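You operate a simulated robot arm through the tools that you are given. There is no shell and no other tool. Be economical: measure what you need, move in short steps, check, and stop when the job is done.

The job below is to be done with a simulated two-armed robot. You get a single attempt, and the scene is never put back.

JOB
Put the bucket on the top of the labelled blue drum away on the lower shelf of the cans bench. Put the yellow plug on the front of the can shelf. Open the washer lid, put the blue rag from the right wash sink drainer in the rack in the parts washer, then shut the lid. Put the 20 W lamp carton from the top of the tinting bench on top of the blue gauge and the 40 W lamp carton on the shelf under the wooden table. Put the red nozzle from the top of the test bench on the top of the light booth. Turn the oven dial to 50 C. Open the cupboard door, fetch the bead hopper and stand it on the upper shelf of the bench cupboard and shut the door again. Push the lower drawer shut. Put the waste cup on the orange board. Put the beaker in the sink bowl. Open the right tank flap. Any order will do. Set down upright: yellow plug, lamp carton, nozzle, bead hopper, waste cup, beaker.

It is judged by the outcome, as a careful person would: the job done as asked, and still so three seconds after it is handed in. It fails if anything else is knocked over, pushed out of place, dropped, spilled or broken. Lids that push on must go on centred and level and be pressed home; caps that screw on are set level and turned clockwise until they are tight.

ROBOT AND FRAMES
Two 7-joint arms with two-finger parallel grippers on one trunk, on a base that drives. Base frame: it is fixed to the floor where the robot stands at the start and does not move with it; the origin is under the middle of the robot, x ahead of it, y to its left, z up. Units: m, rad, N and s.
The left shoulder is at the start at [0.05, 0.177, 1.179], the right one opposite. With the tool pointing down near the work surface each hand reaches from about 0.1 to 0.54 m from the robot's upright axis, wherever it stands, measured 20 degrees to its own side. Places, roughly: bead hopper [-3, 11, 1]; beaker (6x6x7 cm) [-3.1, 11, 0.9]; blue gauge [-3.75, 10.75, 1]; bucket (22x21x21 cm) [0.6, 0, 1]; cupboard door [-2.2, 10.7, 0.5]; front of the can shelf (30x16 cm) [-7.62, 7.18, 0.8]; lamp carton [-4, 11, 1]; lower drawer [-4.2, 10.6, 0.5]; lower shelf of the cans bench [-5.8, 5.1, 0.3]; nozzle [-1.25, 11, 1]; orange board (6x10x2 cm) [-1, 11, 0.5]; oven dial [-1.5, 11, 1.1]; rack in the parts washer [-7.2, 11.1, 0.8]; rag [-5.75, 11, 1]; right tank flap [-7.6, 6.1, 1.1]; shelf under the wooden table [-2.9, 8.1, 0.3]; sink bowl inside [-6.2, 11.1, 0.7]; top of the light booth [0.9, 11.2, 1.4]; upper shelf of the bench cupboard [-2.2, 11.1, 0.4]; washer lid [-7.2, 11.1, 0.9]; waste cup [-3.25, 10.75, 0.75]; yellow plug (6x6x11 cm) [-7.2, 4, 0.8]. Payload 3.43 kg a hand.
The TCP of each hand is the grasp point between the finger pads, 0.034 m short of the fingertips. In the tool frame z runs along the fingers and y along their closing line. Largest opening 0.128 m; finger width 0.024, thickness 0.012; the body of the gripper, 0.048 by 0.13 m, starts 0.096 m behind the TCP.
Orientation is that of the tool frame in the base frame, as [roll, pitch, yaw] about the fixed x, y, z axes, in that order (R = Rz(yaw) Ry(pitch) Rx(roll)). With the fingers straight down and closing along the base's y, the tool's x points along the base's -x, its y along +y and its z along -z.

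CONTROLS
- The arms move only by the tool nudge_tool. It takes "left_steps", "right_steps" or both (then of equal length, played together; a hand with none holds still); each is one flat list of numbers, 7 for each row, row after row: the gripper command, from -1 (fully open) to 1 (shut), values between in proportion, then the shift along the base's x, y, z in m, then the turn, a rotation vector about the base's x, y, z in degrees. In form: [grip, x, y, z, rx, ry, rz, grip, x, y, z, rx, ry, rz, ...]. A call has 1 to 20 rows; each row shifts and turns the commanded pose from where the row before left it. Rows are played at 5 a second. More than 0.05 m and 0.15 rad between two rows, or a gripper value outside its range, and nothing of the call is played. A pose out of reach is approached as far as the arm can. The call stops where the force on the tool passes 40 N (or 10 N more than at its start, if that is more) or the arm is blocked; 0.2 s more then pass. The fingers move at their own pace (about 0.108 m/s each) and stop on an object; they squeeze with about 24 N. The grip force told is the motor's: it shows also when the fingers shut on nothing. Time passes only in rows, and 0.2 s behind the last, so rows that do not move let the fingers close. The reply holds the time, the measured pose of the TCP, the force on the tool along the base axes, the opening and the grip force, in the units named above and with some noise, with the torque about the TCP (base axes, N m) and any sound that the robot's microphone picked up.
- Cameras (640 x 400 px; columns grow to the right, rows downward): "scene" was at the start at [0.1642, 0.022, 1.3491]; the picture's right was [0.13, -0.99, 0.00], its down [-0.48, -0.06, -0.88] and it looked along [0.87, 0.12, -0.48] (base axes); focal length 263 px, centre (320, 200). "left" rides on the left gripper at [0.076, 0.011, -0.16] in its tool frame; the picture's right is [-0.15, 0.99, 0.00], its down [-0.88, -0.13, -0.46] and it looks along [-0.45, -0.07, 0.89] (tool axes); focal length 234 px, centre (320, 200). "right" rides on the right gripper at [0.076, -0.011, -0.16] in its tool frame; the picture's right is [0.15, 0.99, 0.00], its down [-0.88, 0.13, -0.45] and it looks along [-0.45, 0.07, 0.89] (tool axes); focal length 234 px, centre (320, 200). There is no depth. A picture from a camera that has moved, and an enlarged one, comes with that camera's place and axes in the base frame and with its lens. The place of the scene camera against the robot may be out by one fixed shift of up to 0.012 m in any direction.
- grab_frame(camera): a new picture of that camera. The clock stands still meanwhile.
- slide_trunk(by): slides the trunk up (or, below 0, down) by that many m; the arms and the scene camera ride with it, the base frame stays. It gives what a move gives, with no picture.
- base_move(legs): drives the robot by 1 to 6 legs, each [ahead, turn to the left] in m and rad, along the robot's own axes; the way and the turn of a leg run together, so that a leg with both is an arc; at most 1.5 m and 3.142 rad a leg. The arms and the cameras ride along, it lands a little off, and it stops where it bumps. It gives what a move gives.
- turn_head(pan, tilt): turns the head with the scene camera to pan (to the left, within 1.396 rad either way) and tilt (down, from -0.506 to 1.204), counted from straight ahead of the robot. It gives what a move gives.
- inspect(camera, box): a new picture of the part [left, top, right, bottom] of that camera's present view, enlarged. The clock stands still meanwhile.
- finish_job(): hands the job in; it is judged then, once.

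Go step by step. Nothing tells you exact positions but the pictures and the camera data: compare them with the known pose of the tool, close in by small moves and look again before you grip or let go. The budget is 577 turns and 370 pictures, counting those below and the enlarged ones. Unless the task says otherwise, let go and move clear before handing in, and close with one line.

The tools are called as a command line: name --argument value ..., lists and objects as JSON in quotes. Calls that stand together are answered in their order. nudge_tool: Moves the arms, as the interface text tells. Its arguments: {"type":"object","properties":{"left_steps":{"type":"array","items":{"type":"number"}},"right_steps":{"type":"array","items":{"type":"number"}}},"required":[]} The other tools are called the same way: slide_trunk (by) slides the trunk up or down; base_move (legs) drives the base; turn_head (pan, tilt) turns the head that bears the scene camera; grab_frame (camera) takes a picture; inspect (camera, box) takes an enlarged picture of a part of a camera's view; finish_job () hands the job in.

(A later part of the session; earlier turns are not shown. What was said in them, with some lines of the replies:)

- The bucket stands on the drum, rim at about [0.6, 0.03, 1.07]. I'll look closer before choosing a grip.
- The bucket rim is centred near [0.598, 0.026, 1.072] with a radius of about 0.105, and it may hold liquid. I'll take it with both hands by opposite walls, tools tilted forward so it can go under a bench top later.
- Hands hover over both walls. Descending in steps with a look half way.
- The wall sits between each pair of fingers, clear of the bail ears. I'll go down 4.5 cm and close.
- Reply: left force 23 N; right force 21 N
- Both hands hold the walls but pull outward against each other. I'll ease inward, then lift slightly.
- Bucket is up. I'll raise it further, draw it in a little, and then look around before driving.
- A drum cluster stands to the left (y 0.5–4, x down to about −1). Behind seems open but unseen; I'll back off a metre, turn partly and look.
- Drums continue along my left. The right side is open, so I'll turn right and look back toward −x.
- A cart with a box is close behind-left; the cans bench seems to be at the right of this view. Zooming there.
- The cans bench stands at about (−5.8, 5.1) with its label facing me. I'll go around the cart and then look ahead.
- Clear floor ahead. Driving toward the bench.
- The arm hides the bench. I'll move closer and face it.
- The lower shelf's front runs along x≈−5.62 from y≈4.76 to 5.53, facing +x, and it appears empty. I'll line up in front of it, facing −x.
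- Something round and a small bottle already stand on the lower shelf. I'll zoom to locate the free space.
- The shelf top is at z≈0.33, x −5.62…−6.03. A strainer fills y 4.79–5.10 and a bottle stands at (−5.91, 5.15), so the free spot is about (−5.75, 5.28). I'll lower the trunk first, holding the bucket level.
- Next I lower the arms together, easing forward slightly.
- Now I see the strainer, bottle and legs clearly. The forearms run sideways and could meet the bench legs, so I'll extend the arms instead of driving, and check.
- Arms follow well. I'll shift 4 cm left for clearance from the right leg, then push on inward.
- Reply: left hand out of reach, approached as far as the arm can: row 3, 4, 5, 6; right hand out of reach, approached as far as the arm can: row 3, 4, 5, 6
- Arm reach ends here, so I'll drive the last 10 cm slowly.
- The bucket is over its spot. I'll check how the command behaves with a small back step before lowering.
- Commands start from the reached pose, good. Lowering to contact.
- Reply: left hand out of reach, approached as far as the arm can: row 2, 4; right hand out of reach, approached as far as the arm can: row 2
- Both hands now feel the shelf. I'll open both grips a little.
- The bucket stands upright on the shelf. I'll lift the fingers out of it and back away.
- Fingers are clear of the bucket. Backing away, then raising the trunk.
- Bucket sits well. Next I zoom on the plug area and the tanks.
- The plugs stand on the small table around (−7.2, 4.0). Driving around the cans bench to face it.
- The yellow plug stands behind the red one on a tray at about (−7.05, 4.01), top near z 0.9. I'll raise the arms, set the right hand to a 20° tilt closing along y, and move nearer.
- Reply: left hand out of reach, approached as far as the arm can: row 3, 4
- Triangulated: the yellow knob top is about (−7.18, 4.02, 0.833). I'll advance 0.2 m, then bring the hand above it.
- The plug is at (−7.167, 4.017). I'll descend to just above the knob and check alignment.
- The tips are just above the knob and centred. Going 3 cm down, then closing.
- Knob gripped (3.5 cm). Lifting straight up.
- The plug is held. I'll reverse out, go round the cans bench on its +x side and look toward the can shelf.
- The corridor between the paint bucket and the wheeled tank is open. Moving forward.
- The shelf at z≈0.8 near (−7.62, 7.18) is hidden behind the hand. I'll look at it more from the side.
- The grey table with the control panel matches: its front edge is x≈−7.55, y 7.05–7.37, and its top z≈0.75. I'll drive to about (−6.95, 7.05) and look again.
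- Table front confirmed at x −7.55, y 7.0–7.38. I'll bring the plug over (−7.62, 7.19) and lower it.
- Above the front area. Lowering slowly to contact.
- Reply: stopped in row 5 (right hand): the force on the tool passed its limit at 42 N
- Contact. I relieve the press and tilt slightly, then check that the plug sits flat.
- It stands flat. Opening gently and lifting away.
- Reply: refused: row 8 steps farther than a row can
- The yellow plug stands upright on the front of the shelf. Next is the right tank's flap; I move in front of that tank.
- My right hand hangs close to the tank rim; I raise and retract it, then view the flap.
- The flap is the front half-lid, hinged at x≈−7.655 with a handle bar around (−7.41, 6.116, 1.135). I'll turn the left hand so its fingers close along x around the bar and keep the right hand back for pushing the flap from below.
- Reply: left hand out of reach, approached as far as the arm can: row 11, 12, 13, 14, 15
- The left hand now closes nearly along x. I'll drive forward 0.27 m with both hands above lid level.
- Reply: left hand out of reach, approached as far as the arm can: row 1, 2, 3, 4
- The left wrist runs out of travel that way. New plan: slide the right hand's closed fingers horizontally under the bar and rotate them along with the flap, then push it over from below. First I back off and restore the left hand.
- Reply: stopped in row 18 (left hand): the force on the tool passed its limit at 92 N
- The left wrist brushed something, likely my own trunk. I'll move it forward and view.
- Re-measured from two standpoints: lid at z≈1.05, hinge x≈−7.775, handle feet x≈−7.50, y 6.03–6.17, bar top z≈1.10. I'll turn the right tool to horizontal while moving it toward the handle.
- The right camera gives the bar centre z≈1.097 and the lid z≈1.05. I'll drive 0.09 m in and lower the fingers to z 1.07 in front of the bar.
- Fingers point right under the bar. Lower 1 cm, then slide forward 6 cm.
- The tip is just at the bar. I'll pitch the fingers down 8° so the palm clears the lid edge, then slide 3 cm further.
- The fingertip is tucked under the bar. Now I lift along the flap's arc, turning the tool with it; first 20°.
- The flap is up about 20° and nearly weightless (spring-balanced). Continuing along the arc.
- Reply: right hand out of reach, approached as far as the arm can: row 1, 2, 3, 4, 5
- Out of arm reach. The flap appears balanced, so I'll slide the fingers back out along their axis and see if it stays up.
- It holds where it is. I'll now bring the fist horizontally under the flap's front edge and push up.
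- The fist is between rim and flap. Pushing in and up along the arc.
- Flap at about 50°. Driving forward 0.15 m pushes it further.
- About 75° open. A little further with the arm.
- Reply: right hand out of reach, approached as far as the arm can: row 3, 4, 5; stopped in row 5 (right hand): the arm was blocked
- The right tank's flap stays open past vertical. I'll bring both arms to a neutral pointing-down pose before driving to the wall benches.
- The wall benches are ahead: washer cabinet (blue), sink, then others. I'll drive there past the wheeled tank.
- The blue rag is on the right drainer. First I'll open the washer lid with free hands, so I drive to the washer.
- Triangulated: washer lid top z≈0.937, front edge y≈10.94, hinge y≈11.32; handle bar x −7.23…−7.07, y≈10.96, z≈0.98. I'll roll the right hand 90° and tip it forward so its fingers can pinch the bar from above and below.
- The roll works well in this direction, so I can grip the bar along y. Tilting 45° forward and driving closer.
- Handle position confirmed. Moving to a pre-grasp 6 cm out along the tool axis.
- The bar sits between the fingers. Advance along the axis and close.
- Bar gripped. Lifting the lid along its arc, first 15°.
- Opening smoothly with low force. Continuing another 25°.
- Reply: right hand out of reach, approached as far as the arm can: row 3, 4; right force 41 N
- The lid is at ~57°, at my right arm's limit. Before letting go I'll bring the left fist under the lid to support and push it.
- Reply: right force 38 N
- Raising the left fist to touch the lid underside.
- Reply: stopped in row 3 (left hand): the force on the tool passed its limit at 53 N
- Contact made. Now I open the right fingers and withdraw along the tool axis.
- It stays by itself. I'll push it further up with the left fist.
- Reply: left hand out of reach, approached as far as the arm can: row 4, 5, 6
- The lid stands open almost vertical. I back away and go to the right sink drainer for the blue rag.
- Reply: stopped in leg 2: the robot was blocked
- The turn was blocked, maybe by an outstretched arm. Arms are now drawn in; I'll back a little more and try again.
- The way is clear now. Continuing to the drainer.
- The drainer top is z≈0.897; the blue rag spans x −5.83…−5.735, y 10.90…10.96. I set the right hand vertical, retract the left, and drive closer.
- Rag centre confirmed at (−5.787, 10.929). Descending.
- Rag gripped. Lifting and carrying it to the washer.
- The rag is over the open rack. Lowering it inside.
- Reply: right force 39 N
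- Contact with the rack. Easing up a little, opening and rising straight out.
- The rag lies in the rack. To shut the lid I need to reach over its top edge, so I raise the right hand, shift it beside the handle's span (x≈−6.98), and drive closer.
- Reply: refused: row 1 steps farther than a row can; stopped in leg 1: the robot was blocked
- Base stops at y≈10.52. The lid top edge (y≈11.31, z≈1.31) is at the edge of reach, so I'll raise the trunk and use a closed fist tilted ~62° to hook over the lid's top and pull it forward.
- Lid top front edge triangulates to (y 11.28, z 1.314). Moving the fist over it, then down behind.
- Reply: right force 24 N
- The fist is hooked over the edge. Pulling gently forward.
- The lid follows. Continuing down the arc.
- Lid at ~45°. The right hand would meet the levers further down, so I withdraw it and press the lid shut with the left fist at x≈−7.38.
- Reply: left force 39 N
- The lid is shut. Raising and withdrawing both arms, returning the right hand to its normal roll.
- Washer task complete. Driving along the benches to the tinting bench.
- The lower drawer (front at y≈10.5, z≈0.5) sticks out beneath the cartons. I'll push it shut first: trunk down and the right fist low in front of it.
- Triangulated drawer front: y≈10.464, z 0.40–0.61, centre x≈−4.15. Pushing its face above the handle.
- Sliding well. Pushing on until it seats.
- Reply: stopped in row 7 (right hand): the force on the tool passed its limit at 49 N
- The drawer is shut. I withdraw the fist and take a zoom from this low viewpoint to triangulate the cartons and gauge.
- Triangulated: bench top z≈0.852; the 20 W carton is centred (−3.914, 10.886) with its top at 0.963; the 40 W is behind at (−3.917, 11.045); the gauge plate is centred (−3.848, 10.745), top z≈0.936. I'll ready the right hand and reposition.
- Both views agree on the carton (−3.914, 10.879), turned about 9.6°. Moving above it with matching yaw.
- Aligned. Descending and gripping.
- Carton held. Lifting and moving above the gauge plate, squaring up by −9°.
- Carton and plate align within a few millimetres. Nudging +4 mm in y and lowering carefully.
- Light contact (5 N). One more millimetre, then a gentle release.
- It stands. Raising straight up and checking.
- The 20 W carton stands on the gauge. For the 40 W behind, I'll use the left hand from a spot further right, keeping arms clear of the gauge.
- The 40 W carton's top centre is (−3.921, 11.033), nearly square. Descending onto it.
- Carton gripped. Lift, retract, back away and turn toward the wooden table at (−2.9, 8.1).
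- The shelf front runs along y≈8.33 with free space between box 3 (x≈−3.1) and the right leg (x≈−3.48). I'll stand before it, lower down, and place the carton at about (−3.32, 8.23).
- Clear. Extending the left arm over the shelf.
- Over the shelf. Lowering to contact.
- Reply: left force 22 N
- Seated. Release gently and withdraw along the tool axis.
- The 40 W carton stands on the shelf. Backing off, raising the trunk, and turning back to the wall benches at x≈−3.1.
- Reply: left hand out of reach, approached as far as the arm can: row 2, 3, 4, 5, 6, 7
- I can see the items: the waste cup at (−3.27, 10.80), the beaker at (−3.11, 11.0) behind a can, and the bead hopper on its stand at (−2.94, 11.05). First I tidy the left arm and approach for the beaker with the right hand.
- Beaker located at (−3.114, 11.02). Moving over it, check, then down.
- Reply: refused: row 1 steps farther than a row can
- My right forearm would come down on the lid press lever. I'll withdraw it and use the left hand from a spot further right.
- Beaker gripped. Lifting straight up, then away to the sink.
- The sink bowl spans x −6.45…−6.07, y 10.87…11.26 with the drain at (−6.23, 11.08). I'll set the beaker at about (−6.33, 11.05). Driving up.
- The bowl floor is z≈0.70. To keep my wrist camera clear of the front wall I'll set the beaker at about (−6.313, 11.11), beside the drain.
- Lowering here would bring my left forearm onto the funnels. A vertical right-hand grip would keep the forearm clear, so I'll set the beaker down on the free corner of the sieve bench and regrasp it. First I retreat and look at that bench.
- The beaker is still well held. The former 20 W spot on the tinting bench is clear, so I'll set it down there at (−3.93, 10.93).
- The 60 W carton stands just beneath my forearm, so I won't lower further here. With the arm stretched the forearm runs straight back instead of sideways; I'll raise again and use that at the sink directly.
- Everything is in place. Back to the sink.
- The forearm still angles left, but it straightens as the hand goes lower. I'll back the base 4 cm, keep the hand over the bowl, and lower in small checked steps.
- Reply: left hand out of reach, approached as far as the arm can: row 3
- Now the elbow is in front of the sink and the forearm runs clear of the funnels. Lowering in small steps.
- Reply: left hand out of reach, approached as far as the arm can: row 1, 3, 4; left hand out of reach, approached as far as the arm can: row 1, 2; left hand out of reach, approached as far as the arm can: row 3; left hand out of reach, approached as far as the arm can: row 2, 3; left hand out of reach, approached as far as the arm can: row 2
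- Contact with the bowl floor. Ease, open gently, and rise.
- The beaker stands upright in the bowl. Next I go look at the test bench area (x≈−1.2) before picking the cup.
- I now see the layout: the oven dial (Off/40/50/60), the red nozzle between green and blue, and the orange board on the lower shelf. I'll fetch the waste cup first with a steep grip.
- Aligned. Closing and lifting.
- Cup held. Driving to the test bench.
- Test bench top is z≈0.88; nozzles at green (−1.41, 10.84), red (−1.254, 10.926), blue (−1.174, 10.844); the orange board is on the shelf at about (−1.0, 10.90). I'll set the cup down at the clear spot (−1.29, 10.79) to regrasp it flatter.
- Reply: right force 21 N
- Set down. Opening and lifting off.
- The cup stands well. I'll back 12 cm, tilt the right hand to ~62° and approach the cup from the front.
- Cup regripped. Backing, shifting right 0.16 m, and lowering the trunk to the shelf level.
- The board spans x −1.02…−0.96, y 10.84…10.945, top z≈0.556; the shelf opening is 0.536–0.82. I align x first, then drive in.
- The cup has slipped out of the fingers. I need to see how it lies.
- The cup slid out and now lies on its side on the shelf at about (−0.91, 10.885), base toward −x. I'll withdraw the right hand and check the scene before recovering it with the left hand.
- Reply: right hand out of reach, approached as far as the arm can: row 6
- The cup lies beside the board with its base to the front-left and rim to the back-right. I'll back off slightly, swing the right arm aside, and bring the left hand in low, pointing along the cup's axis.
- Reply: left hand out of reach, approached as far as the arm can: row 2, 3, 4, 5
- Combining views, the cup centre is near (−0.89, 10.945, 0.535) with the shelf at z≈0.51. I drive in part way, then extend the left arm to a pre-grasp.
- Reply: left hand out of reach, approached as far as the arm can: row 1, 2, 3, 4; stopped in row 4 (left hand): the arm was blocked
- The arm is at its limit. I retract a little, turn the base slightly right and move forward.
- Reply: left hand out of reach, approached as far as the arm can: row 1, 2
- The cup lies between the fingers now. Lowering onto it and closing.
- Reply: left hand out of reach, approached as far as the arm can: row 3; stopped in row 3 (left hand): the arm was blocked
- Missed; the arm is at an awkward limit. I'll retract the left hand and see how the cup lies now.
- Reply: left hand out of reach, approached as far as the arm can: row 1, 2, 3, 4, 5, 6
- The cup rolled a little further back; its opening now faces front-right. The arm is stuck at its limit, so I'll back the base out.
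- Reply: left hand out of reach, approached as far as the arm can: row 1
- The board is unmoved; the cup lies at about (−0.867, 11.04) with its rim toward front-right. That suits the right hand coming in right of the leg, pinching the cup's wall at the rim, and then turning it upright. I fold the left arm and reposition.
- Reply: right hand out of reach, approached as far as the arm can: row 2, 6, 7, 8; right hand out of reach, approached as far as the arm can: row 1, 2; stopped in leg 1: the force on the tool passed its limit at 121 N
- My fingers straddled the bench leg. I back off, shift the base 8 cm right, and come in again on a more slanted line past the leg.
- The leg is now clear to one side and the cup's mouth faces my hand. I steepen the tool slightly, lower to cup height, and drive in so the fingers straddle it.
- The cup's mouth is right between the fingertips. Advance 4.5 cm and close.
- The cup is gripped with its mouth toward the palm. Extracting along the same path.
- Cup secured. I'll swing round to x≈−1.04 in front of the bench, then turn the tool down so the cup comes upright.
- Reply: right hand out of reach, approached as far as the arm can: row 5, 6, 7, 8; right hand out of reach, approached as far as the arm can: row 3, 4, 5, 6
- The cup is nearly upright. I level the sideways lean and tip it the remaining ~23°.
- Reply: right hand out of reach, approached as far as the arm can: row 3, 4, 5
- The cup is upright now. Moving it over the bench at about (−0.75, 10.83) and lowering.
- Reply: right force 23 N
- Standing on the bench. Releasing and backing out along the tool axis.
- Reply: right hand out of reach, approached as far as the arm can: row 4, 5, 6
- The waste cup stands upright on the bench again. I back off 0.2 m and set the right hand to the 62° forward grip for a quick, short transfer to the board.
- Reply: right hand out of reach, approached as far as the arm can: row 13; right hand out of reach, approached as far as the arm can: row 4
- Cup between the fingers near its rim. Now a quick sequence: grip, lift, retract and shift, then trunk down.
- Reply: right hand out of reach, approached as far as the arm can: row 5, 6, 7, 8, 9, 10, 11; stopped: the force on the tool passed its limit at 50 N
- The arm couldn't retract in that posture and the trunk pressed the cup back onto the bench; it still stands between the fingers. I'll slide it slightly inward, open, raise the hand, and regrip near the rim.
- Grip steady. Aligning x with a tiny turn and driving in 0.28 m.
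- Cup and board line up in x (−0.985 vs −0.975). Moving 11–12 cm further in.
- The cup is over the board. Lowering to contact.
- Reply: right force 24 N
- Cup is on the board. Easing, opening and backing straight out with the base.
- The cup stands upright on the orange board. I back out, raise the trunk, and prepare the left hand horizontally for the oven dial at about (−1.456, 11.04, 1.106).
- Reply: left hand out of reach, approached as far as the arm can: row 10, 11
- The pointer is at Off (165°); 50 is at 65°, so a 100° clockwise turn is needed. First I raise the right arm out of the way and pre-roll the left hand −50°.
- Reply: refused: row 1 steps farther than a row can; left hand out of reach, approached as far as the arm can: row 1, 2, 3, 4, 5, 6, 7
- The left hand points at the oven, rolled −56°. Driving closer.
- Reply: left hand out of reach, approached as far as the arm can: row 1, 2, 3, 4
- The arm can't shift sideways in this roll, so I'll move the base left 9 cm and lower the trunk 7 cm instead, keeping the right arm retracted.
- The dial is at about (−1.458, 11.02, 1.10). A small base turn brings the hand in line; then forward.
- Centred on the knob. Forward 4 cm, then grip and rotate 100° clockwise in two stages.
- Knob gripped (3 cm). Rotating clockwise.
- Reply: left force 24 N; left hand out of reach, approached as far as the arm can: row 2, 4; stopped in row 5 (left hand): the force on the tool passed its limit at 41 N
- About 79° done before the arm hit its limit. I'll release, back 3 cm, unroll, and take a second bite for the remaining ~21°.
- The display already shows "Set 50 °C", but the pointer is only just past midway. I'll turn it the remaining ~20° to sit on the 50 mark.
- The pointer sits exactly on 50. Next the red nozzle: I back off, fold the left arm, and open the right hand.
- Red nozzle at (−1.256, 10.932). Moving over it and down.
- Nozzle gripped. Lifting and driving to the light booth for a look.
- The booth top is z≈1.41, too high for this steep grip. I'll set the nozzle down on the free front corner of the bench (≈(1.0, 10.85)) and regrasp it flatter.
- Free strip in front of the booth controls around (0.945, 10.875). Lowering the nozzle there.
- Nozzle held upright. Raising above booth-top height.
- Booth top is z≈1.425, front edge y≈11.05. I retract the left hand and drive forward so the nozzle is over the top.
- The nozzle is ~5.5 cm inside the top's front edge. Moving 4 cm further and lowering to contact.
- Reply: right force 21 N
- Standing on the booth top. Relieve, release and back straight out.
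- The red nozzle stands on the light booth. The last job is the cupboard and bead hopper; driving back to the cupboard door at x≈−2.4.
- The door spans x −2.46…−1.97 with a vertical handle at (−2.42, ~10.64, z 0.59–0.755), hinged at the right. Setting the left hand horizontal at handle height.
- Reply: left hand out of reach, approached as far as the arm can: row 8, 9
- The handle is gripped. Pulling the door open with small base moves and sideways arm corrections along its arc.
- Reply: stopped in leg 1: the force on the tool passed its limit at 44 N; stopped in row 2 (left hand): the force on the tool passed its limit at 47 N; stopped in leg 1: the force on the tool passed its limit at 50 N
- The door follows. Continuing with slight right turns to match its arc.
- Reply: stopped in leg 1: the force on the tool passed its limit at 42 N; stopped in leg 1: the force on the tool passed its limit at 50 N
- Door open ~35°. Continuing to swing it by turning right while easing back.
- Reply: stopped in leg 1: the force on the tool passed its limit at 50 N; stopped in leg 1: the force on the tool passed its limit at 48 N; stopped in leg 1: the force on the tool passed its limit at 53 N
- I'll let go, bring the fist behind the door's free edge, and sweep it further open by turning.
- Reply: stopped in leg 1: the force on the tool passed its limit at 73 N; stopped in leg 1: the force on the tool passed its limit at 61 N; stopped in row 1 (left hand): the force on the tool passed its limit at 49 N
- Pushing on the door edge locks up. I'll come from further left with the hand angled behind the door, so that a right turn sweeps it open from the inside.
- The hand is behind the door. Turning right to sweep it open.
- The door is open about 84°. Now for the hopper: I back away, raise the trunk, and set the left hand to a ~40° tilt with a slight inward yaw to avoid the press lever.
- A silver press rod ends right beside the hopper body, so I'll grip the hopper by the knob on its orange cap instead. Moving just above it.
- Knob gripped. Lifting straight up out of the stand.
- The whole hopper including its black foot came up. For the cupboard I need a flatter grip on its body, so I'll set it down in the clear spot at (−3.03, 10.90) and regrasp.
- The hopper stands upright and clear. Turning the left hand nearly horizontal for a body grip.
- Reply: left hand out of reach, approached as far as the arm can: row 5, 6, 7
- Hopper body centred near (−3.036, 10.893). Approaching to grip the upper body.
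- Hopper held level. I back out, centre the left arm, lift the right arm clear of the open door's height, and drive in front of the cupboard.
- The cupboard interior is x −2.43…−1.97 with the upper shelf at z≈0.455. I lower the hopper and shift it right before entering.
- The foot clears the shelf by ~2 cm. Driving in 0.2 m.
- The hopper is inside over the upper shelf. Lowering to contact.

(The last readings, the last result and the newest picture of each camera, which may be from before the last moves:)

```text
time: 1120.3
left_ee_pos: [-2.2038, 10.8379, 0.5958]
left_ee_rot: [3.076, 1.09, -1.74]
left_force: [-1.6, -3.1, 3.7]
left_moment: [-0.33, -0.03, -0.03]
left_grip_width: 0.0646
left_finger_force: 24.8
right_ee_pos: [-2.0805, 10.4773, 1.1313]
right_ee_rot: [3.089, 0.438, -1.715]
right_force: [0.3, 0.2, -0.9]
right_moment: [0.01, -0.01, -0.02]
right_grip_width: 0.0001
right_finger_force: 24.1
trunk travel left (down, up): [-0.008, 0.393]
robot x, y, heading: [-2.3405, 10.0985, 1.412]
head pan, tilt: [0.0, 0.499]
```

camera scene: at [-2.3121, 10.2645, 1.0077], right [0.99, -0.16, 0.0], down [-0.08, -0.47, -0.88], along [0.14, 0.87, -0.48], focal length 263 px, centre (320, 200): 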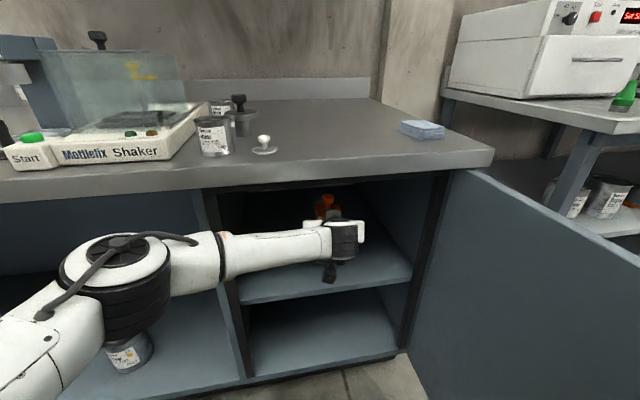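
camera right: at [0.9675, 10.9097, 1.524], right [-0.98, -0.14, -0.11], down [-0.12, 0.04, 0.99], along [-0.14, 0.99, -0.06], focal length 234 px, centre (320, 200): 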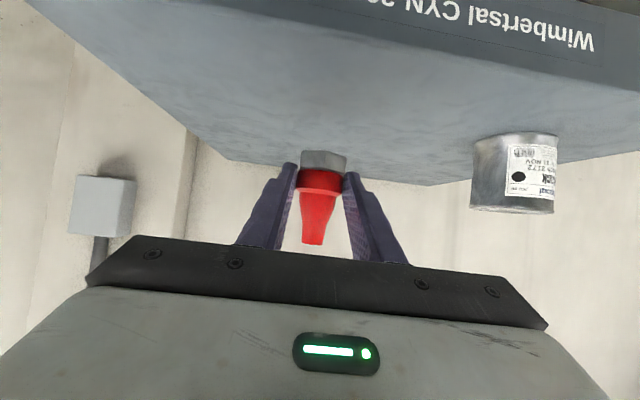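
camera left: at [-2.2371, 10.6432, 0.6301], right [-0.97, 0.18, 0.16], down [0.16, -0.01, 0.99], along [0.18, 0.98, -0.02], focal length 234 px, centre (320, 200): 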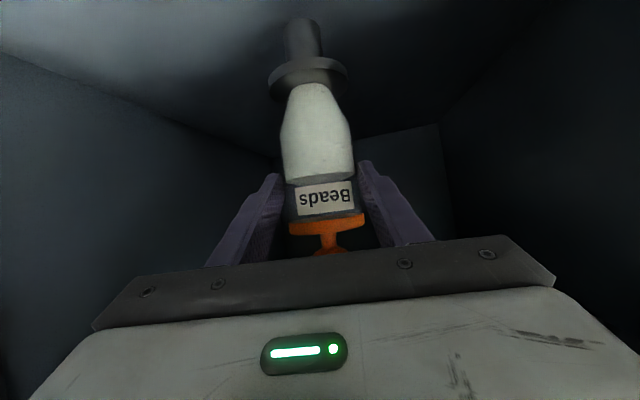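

Contact. Releasing gently and checking before withdrawing.

nudge_tool --left_steps '[0.5, 0, 0, -0.001, 0, 0, 0, 0.0, 0, 0, 0, 0, 0, 0, -0.4, 0, 0, 0, 0, 0, 0, -0.5, 0, 0, 0, 0, 0, 0]'

base_move --legs '[[-0.08, 0]]'

grab_frame --camera "left"

```text
time: 1121.3
left_ee_pos: [-2.2037, 10.8368, 0.5919]
left_ee_rot: [3.077, 1.084, -1.74]
left_force: [-0.3, 1.5, 0.0]
left_moment: [0.01, -0.01, 0.0]
left_grip_width: 0.0959
left_finger_force: 0.1
right_ee_pos: [-2.0817, 10.4782, 1.13]
right_ee_rot: [3.089, 0.436, -1.712]
right_force: [-0.6, 0.0, 0.4]
right_moment: [0.01, -0.01, 0.02]
right_grip_width: 0.0
right_finger_force: 24.3
trunk travel left (down, up): [-0.008, 0.393]
robot x, y, heading: [-2.3434, 10.0954, 1.415]
head pan, tilt: [0.0, 0.499]
```

```text
time: 1122.3
left_ee_pos: [-2.2177, 10.7614, 0.5926]
left_ee_rot: [3.077, 1.085, -1.736]
left_force: [0.4, 0.0, -0.3]
left_moment: [0.04, -0.01, -0.01]
left_grip_width: 0.0962
left_finger_force: 0.2
right_ee_pos: [-2.0931, 10.4006, 1.1302]
right_ee_rot: [3.09, 0.437, -1.711]
right_force: [0.6, 0.7, -0.3]
right_moment: [0.0, 0.03, 0.0]
right_grip_width: 0.0002
right_finger_force: 24.5
trunk travel left (down, up): [-0.008, 0.393]
robot x, y, heading: [-2.3517, 10.0193, 1.419]
head pan, tilt: [0.0, 0.499]
```

```text
27 pictures are left
camera left: at [-2.2497, 10.5863, 0.5993], right [-0.97, 0.17, 0.16], down [0.16, -0.01, 0.99], along [0.17, 0.98, -0.02], focal length 234 px, centre (320, 200)
```

left: 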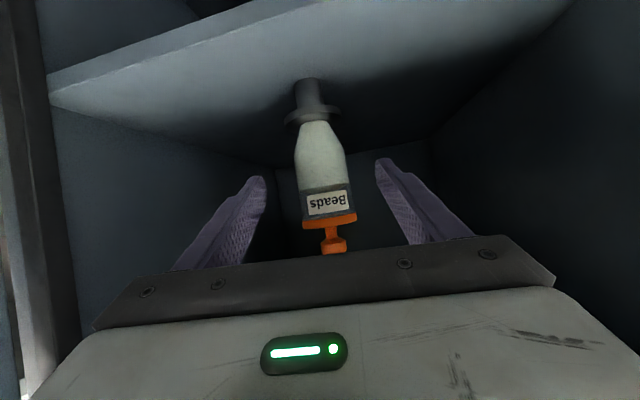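

The bead hopper stands on the upper shelf. Now I close the fist, back out, and go round to the right of the open door to swing it shut.

base_move --legs '[[-0.7, 0]]'

nudge_tool --left_steps '[1, 0, 0, 0.02, 0, 0, 0, 1, 0, 0, 0.02, 0, 0, 0, 1, 0, 0, 0.01, 0, 0, 0]'

base_move --legs '[[0, -1.419], [0.85, 0], [0, 1.75], [0.4, 0]]'

turn_head --pan 0.3 --tilt 0.45

grab_frame --camera "scene"

```text
time: 1126.2
left_ee_pos: [-2.3282, 10.0611, 0.5918]
left_ee_rot: [3.078, 1.085, -1.732]
left_force: [-1.1, -0.3, 0.2]
left_moment: [-0.01, 0.0, 0.02]
left_grip_width: 0.0957
left_finger_force: 0.1
right_ee_pos: [-2.2034, 9.7032, 1.1308]
right_ee_rot: [3.089, 0.434, -1.708]
right_force: [0.9, -0.7, 0.4]
right_moment: [0.0, 0.03, 0.04]
right_grip_width: 0.0002
right_finger_force: 23.9
trunk travel left (down, up): [-0.008, 0.393]
robot x, y, heading: [-2.4635, 9.3143, 1.414]
head pan, tilt: [0.0, 0.499]
```

```text
time: 1127.0
left_ee_pos: [-2.3285, 10.062, 0.6418]
left_ee_rot: [3.076, 1.087, -1.734]
left_force: [0.1, 0.2, 0.3]
left_moment: [0.0, 0.01, 0.01]
left_grip_width: 0.0
left_finger_force: 24.3
right_ee_pos: [-2.2043, 9.703, 1.1298]
right_ee_rot: [3.088, 0.436, -1.707]
right_force: [0.6, -0.2, -0.2]
right_moment: [0.01, 0.02, -0.02]
right_grip_width: 0.0
right_finger_force: 23.6
trunk travel left (down, up): [-0.008, 0.393]
robot x, y, heading: [-2.4594, 9.3213, 1.42]
head pan, tilt: [0.0, 0.499]
```

```text
time: 1141.1
left_ee_pos: [-1.7638, 10.4746, 0.6437]
left_ee_rot: [3.076, 1.085, -1.434]
left_force: [-0.9, 0.1, -0.7]
left_moment: [-0.01, -0.01, -0.01]
left_grip_width: 0.0
left_finger_force: 24.3
right_ee_pos: [-1.5398, 10.1673, 1.1304]
right_ee_rot: [3.09, 0.436, -1.408]
right_force: [0.2, 0.4, -0.1]
right_moment: [0.0, 0.0, -0.01]
right_grip_width: 0.0
right_finger_force: 24.0
trunk travel left (down, up): [-0.008, 0.393]
robot x, y, heading: [-1.6731, 9.7246, 1.719]
head pan, tilt: [0.0, 0.499]
```

```text
time: 1141.9
left_ee_pos: [-1.7651, 10.4736, 0.6423]
left_ee_rot: [3.077, 1.086, -1.434]
left_force: [0.7, -0.2, 0.5]
left_moment: [-0.01, 0.02, 0.04]
left_grip_width: 0.0
left_finger_force: 23.5
right_ee_pos: [-1.5388, 10.1676, 1.1315]
right_ee_rot: [3.087, 0.436, -1.41]
right_force: [0.2, 0.6, -0.9]
right_moment: [0.0, 0.01, -0.03]
right_grip_width: 0.0
right_finger_force: 24.2
trunk travel left (down, up): [-0.008, 0.393]
robot x, y, heading: [-1.6732, 9.7227, 1.716]
head pan, tilt: [0.3, 0.45]
```

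```text
26 pictures are left
camera scene: at [-1.7189, 9.886, 1.0124], right [0.9, 0.43, 0.0], down [0.19, -0.39, -0.9], along [-0.39, 0.81, -0.44], focal length 263 px, centre (320, 200)
```

scene: 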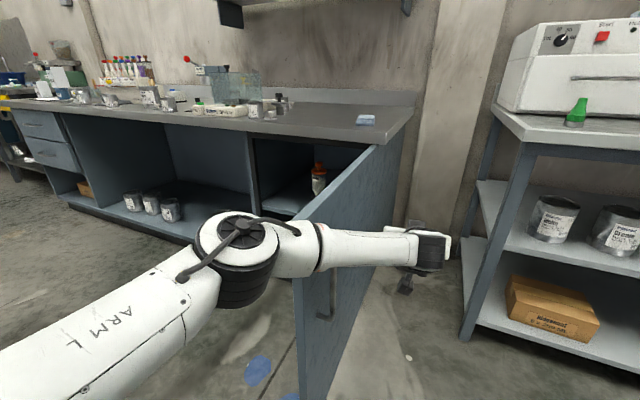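

The hand is on the outer side of the door. Turning left to swing it closed.

base_move --legs '[[0, 0.35]]'

base_move --legs '[[0, 0.3]]'

grab_frame --camera "scene"

```text
time: 1143.4
left_ee_pos: [-2.0148, 10.3985, 0.6423]
left_ee_rot: [3.077, 1.085, -1.086]
left_force: [0.3, -0.3, -0.4]
left_moment: [-0.01, -0.02, 0.01]
left_grip_width: 0.0
left_finger_force: 23.7
right_ee_pos: [-1.6982, 10.1873, 1.1315]
right_ee_rot: [3.089, 0.436, -1.061]
right_force: [0.1, 0.6, -0.3]
right_moment: [0.0, -0.01, 0.02]
right_grip_width: 0.0
right_finger_force: 24.5
trunk travel left (down, up): [-0.008, 0.393]
robot x, y, heading: [-1.6732, 9.7271, 2.062]
head pan, tilt: [0.3, 0.45]
```

```text
time: 1144.8
left_ee_pos: [-2.1928, 10.2715, 0.6422]
left_ee_rot: [3.077, 1.087, -0.795]
left_force: [-0.7, -0.3, -0.3]
left_moment: [0.0, 0.0, 0.02]
left_grip_width: 0.0
left_finger_force: 24.1
right_ee_pos: [-1.8292, 10.1605, 1.1297]
right_ee_rot: [3.088, 0.435, -0.77]
right_force: [0.2, -0.2, 0.8]
right_moment: [0.02, 0.01, 0.01]
right_grip_width: 0.0
right_finger_force: 23.9
trunk travel left (down, up): [-0.008, 0.393]
robot x, y, heading: [-1.6742, 9.7216, 2.353]
head pan, tilt: [0.3, 0.45]
```

```text
25 pictures are left
camera scene: at [-1.7999, 9.8263, 1.0124], right [0.47, 0.88, 0.0], down [0.39, -0.2, -0.9], along [-0.8, 0.42, -0.44], focal length 263 px, centre (320, 200)
```

scene: 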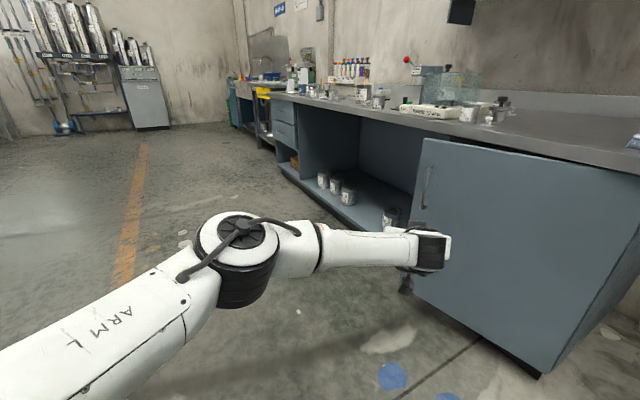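

Almost shut. I'll move in front and press it home with the fist.

base_move --legs '[[-0.1, 0], [0, 0.79], [0.6, 0], [0, -1.571]]'

turn_head --pan 0.0 --tilt 0.45

grab_frame --camera "scene"

```text
time: 1154.8
left_ee_pos: [-2.1898, 10.4024, 0.6423]
left_ee_rot: [3.076, 1.085, -1.575]
left_force: [0.5, -0.4, -0.6]
left_moment: [-0.02, 0.02, 0.0]
left_grip_width: 0.0
left_finger_force: 24.1
right_ee_pos: [-2.009, 10.0675, 1.1307]
right_ee_rot: [3.088, 0.436, -1.549]
right_force: [-0.5, 0.0, -0.4]
right_moment: [-0.02, 0.02, 0.01]
right_grip_width: 0.0
right_finger_force: 24.2
trunk travel left (down, up): [-0.008, 0.393]
robot x, y, heading: [-2.204, 9.6439, 1.569]
head pan, tilt: [0.3, 0.45]
```

```text
time: 1155.6
left_ee_pos: [-2.19, 10.4032, 0.6423]
left_ee_rot: [3.075, 1.085, -1.576]
left_force: [0.0, -0.3, 0.0]
left_moment: [0.05, -0.03, 0.04]
left_grip_width: 0.0001
left_finger_force: 24.4
right_ee_pos: [-2.0097, 10.0691, 1.1302]
right_ee_rot: [3.091, 0.438, -1.55]
right_force: [0.5, 0.8, -0.6]
right_moment: [-0.01, 0.01, 0.03]
right_grip_width: 0.0
right_finger_force: 24.3
trunk travel left (down, up): [-0.008, 0.393]
robot x, y, heading: [-2.2068, 9.6484, 1.573]
head pan, tilt: [0.0, 0.45]
```

```text
24 pictures are left
camera scene: at [-2.2026, 9.8195, 1.0124], right [1.0, 0.01, 0.0], down [0.0, -0.44, -0.9], along [0.0, 0.9, -0.44], focal length 263 px, centre (320, 200)
```

scene: 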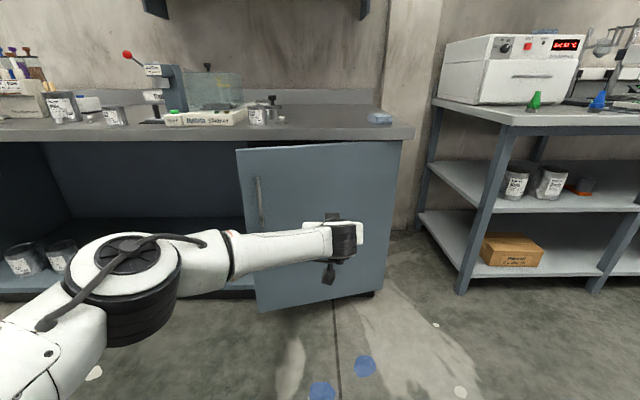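

base_move --legs '[[0, 0.15], [0.12, 0]]'

base_move --legs '[[0.12, 0]]'

grab_frame --camera "scene"

```text
time: 1157.5
left_ee_pos: [-2.3245, 10.5142, 0.6415]
left_ee_rot: [3.078, 1.086, -1.422]
left_force: [0.7, 0.6, 1.0]
left_moment: [-0.01, 0.01, -0.02]
left_grip_width: 0.0002
left_finger_force: 24.3
right_ee_pos: [-2.0968, 10.2117, 1.1297]
right_ee_rot: [3.089, 0.437, -1.398]
right_force: [-0.5, -0.1, -0.1]
right_moment: [0.01, -0.01, 0.0]
right_grip_width: 0.0
right_finger_force: 24.3
trunk travel left (down, up): [-0.008, 0.393]
robot x, y, heading: [-2.2258, 9.7658, 1.731]
head pan, tilt: [0.0, 0.45]
```

```text
time: 1158.8
left_ee_pos: [-2.3444, 10.6345, 0.6423]
left_ee_rot: [3.078, 1.085, -1.422]
left_force: [0.3, -0.7, 0.2]
left_moment: [-0.03, 0.03, -0.01]
left_grip_width: 0.0
left_finger_force: 24.0
right_ee_pos: [-2.1152, 10.3304, 1.13]
right_ee_rot: [3.089, 0.436, -1.397]
right_force: [-1.0, -0.2, 0.0]
right_moment: [-0.01, 0.03, 0.01]
right_grip_width: 0.0002
right_finger_force: 24.0
trunk travel left (down, up): [-0.008, 0.393]
robot x, y, heading: [-2.245, 9.8841, 1.728]
head pan, tilt: [0.0, 0.45]
```

```text
23 pictures are left
camera scene: at [-2.2653, 10.0551, 1.0124], right [0.99, 0.16, 0.0], down [0.07, -0.43, -0.9], along [-0.14, 0.89, -0.44], focal length 263 px, centre (320, 200)
```

scene: 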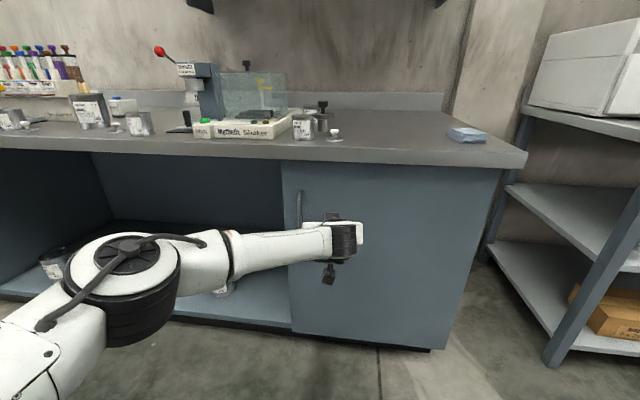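

Looks nearly flush. A last firm press.

nudge_tool --left_steps '[1, 0, 0.01, 0, 0, 0, 0, 1, 0, 0.01, 0, 0, 0, 0, 1, 0, 0.01, 0, 0, 0, 0, 1, 0, 0.008, 0, 0, 0, 0, 1, 0, 0.008, 0, 0, 0, 0]'

```text
time: 1160.0
left_ee_pos: [-2.3543, 10.6761, 0.6448]
left_ee_rot: [3.104, 1.084, -1.388]
left_force: [10.1, -24.5, 8.4]
left_moment: [0.17, -0.11, -0.47]
left_grip_width: 0.0001
left_finger_force: 23.9
left hand out of reach, approached as far as the arm can: row 5
right_ee_pos: [-2.1127, 10.3285, 1.1319]
right_ee_rot: [3.088, 0.438, -1.399]
right_force: [0.2, 0.6, -0.1]
right_moment: [0.03, -0.01, 0.01]
right_grip_width: 0.0
right_finger_force: 24.2
trunk travel left (down, up): [-0.008, 0.393]
robot x, y, heading: [-2.2409, 9.8864, 1.725]
head pan, tilt: [0.0, 0.45]
stopped in row 5 (left hand): the force on the tool passed its limit at 54 N (the readings are from after the stop); the commanded pose is now the measured one
```

The door is pressed home. Backing away and checking it stays shut.

base_move --legs '[[-0.4, 0]]'

slide_trunk --by 0.36

turn_head --pan 0.1 --tilt 0.35

grab_frame --camera "scene"

```text
time: 1162.5
left_ee_pos: [-2.2965, 10.2791, 0.6431]
left_ee_rot: [3.1, 1.084, -1.384]
left_force: [0.5, 0.3, -0.2]
left_moment: [-0.04, 0.05, -0.02]
left_grip_width: 0.0
left_finger_force: 24.0
right_ee_pos: [-2.0504, 9.9322, 1.1287]
right_ee_rot: [3.09, 0.436, -1.396]
right_force: [0.1, -1.0, -0.2]
right_moment: [-0.04, -0.03, 0.01]
right_grip_width: 0.0002
right_finger_force: 24.8
trunk travel left (down, up): [-0.008, 0.393]
robot x, y, heading: [-2.1786, 9.4896, 1.728]
head pan, tilt: [0.0, 0.45]
```

```text
time: 1166.0
left_ee_pos: [-2.2972, 10.28, 1.0023]
left_ee_rot: [3.101, 1.083, -1.384]
left_force: [-0.1, 0.6, 0.0]
left_moment: [0.0, 0.0, -0.01]
left_grip_width: 0.0
left_finger_force: 23.7
right_ee_pos: [-2.0511, 9.9324, 1.4892]
right_ee_rot: [3.09, 0.435, -1.396]
right_force: [-0.5, 0.7, 0.4]
right_moment: [0.01, -0.01, -0.01]
right_grip_width: 0.0
right_finger_force: 24.3
trunk travel left (down, up): [-0.368, 0.033]
robot x, y, heading: [-2.1787, 9.4857, 1.729]
head pan, tilt: [0.0, 0.45]
```

```text
time: 1166.6
left_ee_pos: [-2.2972, 10.2791, 1.0022]
left_ee_rot: [3.102, 1.083, -1.385]
left_force: [0.1, -0.9, -0.4]
left_moment: [-0.04, 0.0, 0.02]
left_grip_width: 0.0
left_finger_force: 23.7
right_ee_pos: [-2.052, 9.9316, 1.4909]
right_ee_rot: [3.09, 0.435, -1.396]
right_force: [0.7, -0.1, -0.5]
right_moment: [-0.02, 0.0, 0.02]
right_grip_width: 0.0002
right_finger_force: 23.6
trunk travel left (down, up): [-0.368, 0.033]
robot x, y, heading: [-2.1766, 9.487, 1.73]
head pan, tilt: [0.099, 0.351]
```

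```text
22 pictures are left
camera scene: at [-2.2105, 9.6553, 1.3816], right [0.97, 0.26, 0.0], down [0.09, -0.33, -0.94], along [-0.24, 0.91, -0.34], focal length 263 px, centre (320, 200)
```

scene: 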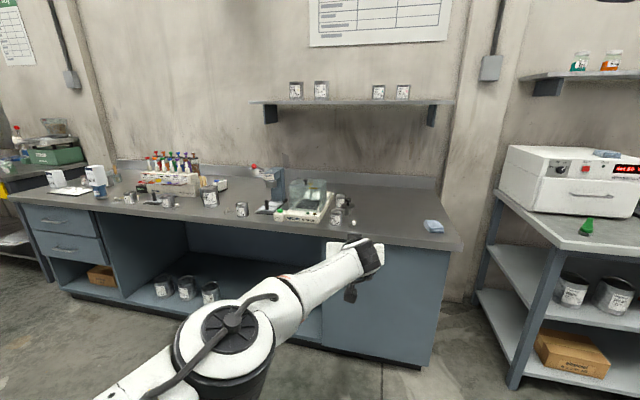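

inspect --camera "scene" --box '[0, 120, 340, 330]'

inspect --camera "scene" --box '[480, 120, 640, 400]'

```text
1.88 times, centred on (170, 225) of scene
camera zoom: at [-2.2105, 9.6553, 1.3816], right [0.97, 0.26, 0.0], down [0.09, -0.33, -0.94], along [-0.24, 0.91, -0.34], focal length 494 px, centre (602, 153)
```

zoom: 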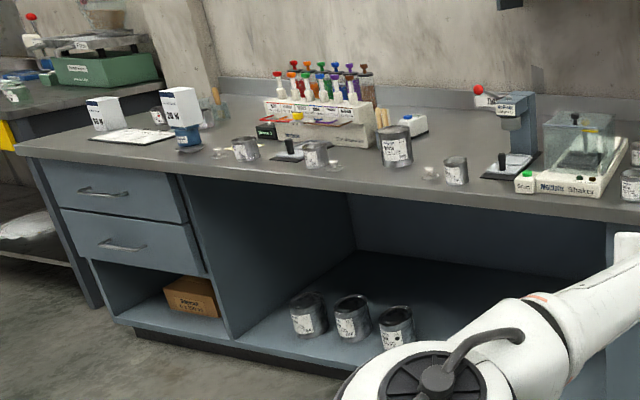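

```text
1.43 times, centred on (560, 260) of scene
camera zoom: at [-2.2105, 9.6553, 1.3816], right [0.97, 0.26, 0.0], down [0.09, -0.33, -0.94], along [-0.24, 0.91, -0.34], focal length 375 px, centre (-23, 114)
```

zoom: 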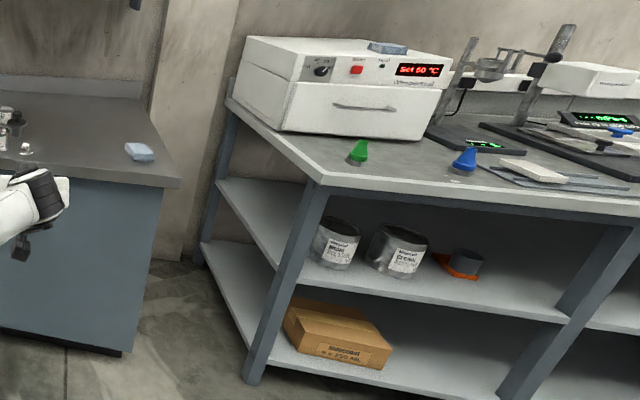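

The oven display needs a closer look.

inspect --camera "scene" --box '[545, 150, 640, 200]'

```text
6.74 times, centred on (592, 175) of scene
camera zoom: at [-2.2105, 9.6553, 1.3816], right [0.97, 0.26, 0.0], down [0.09, -0.33, -0.94], along [-0.24, 0.91, -0.34], focal length 1770 px, centre (-1516, 368)
```

zoom: 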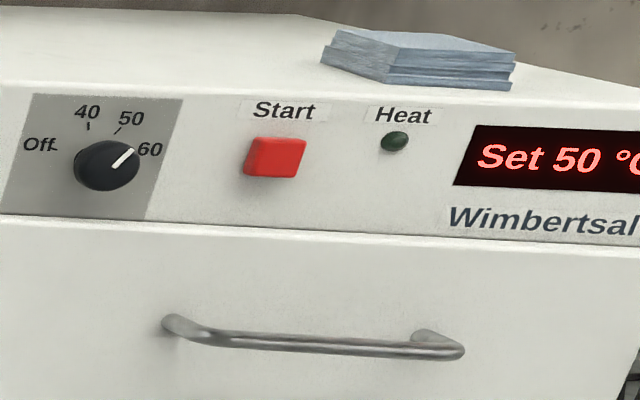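

The display reads "Set 50 °C" with the pointer at 50. The hands are clear, so I'm handing in.

finish_job

```text
The job is handed in.
```

I've done every task on the list and handed the job in, but the waste cup slipped out of my grip and fell on its side on the shelf. I stood it up again and set it upright on the orange board; I couldn't tell whether anything spilled.
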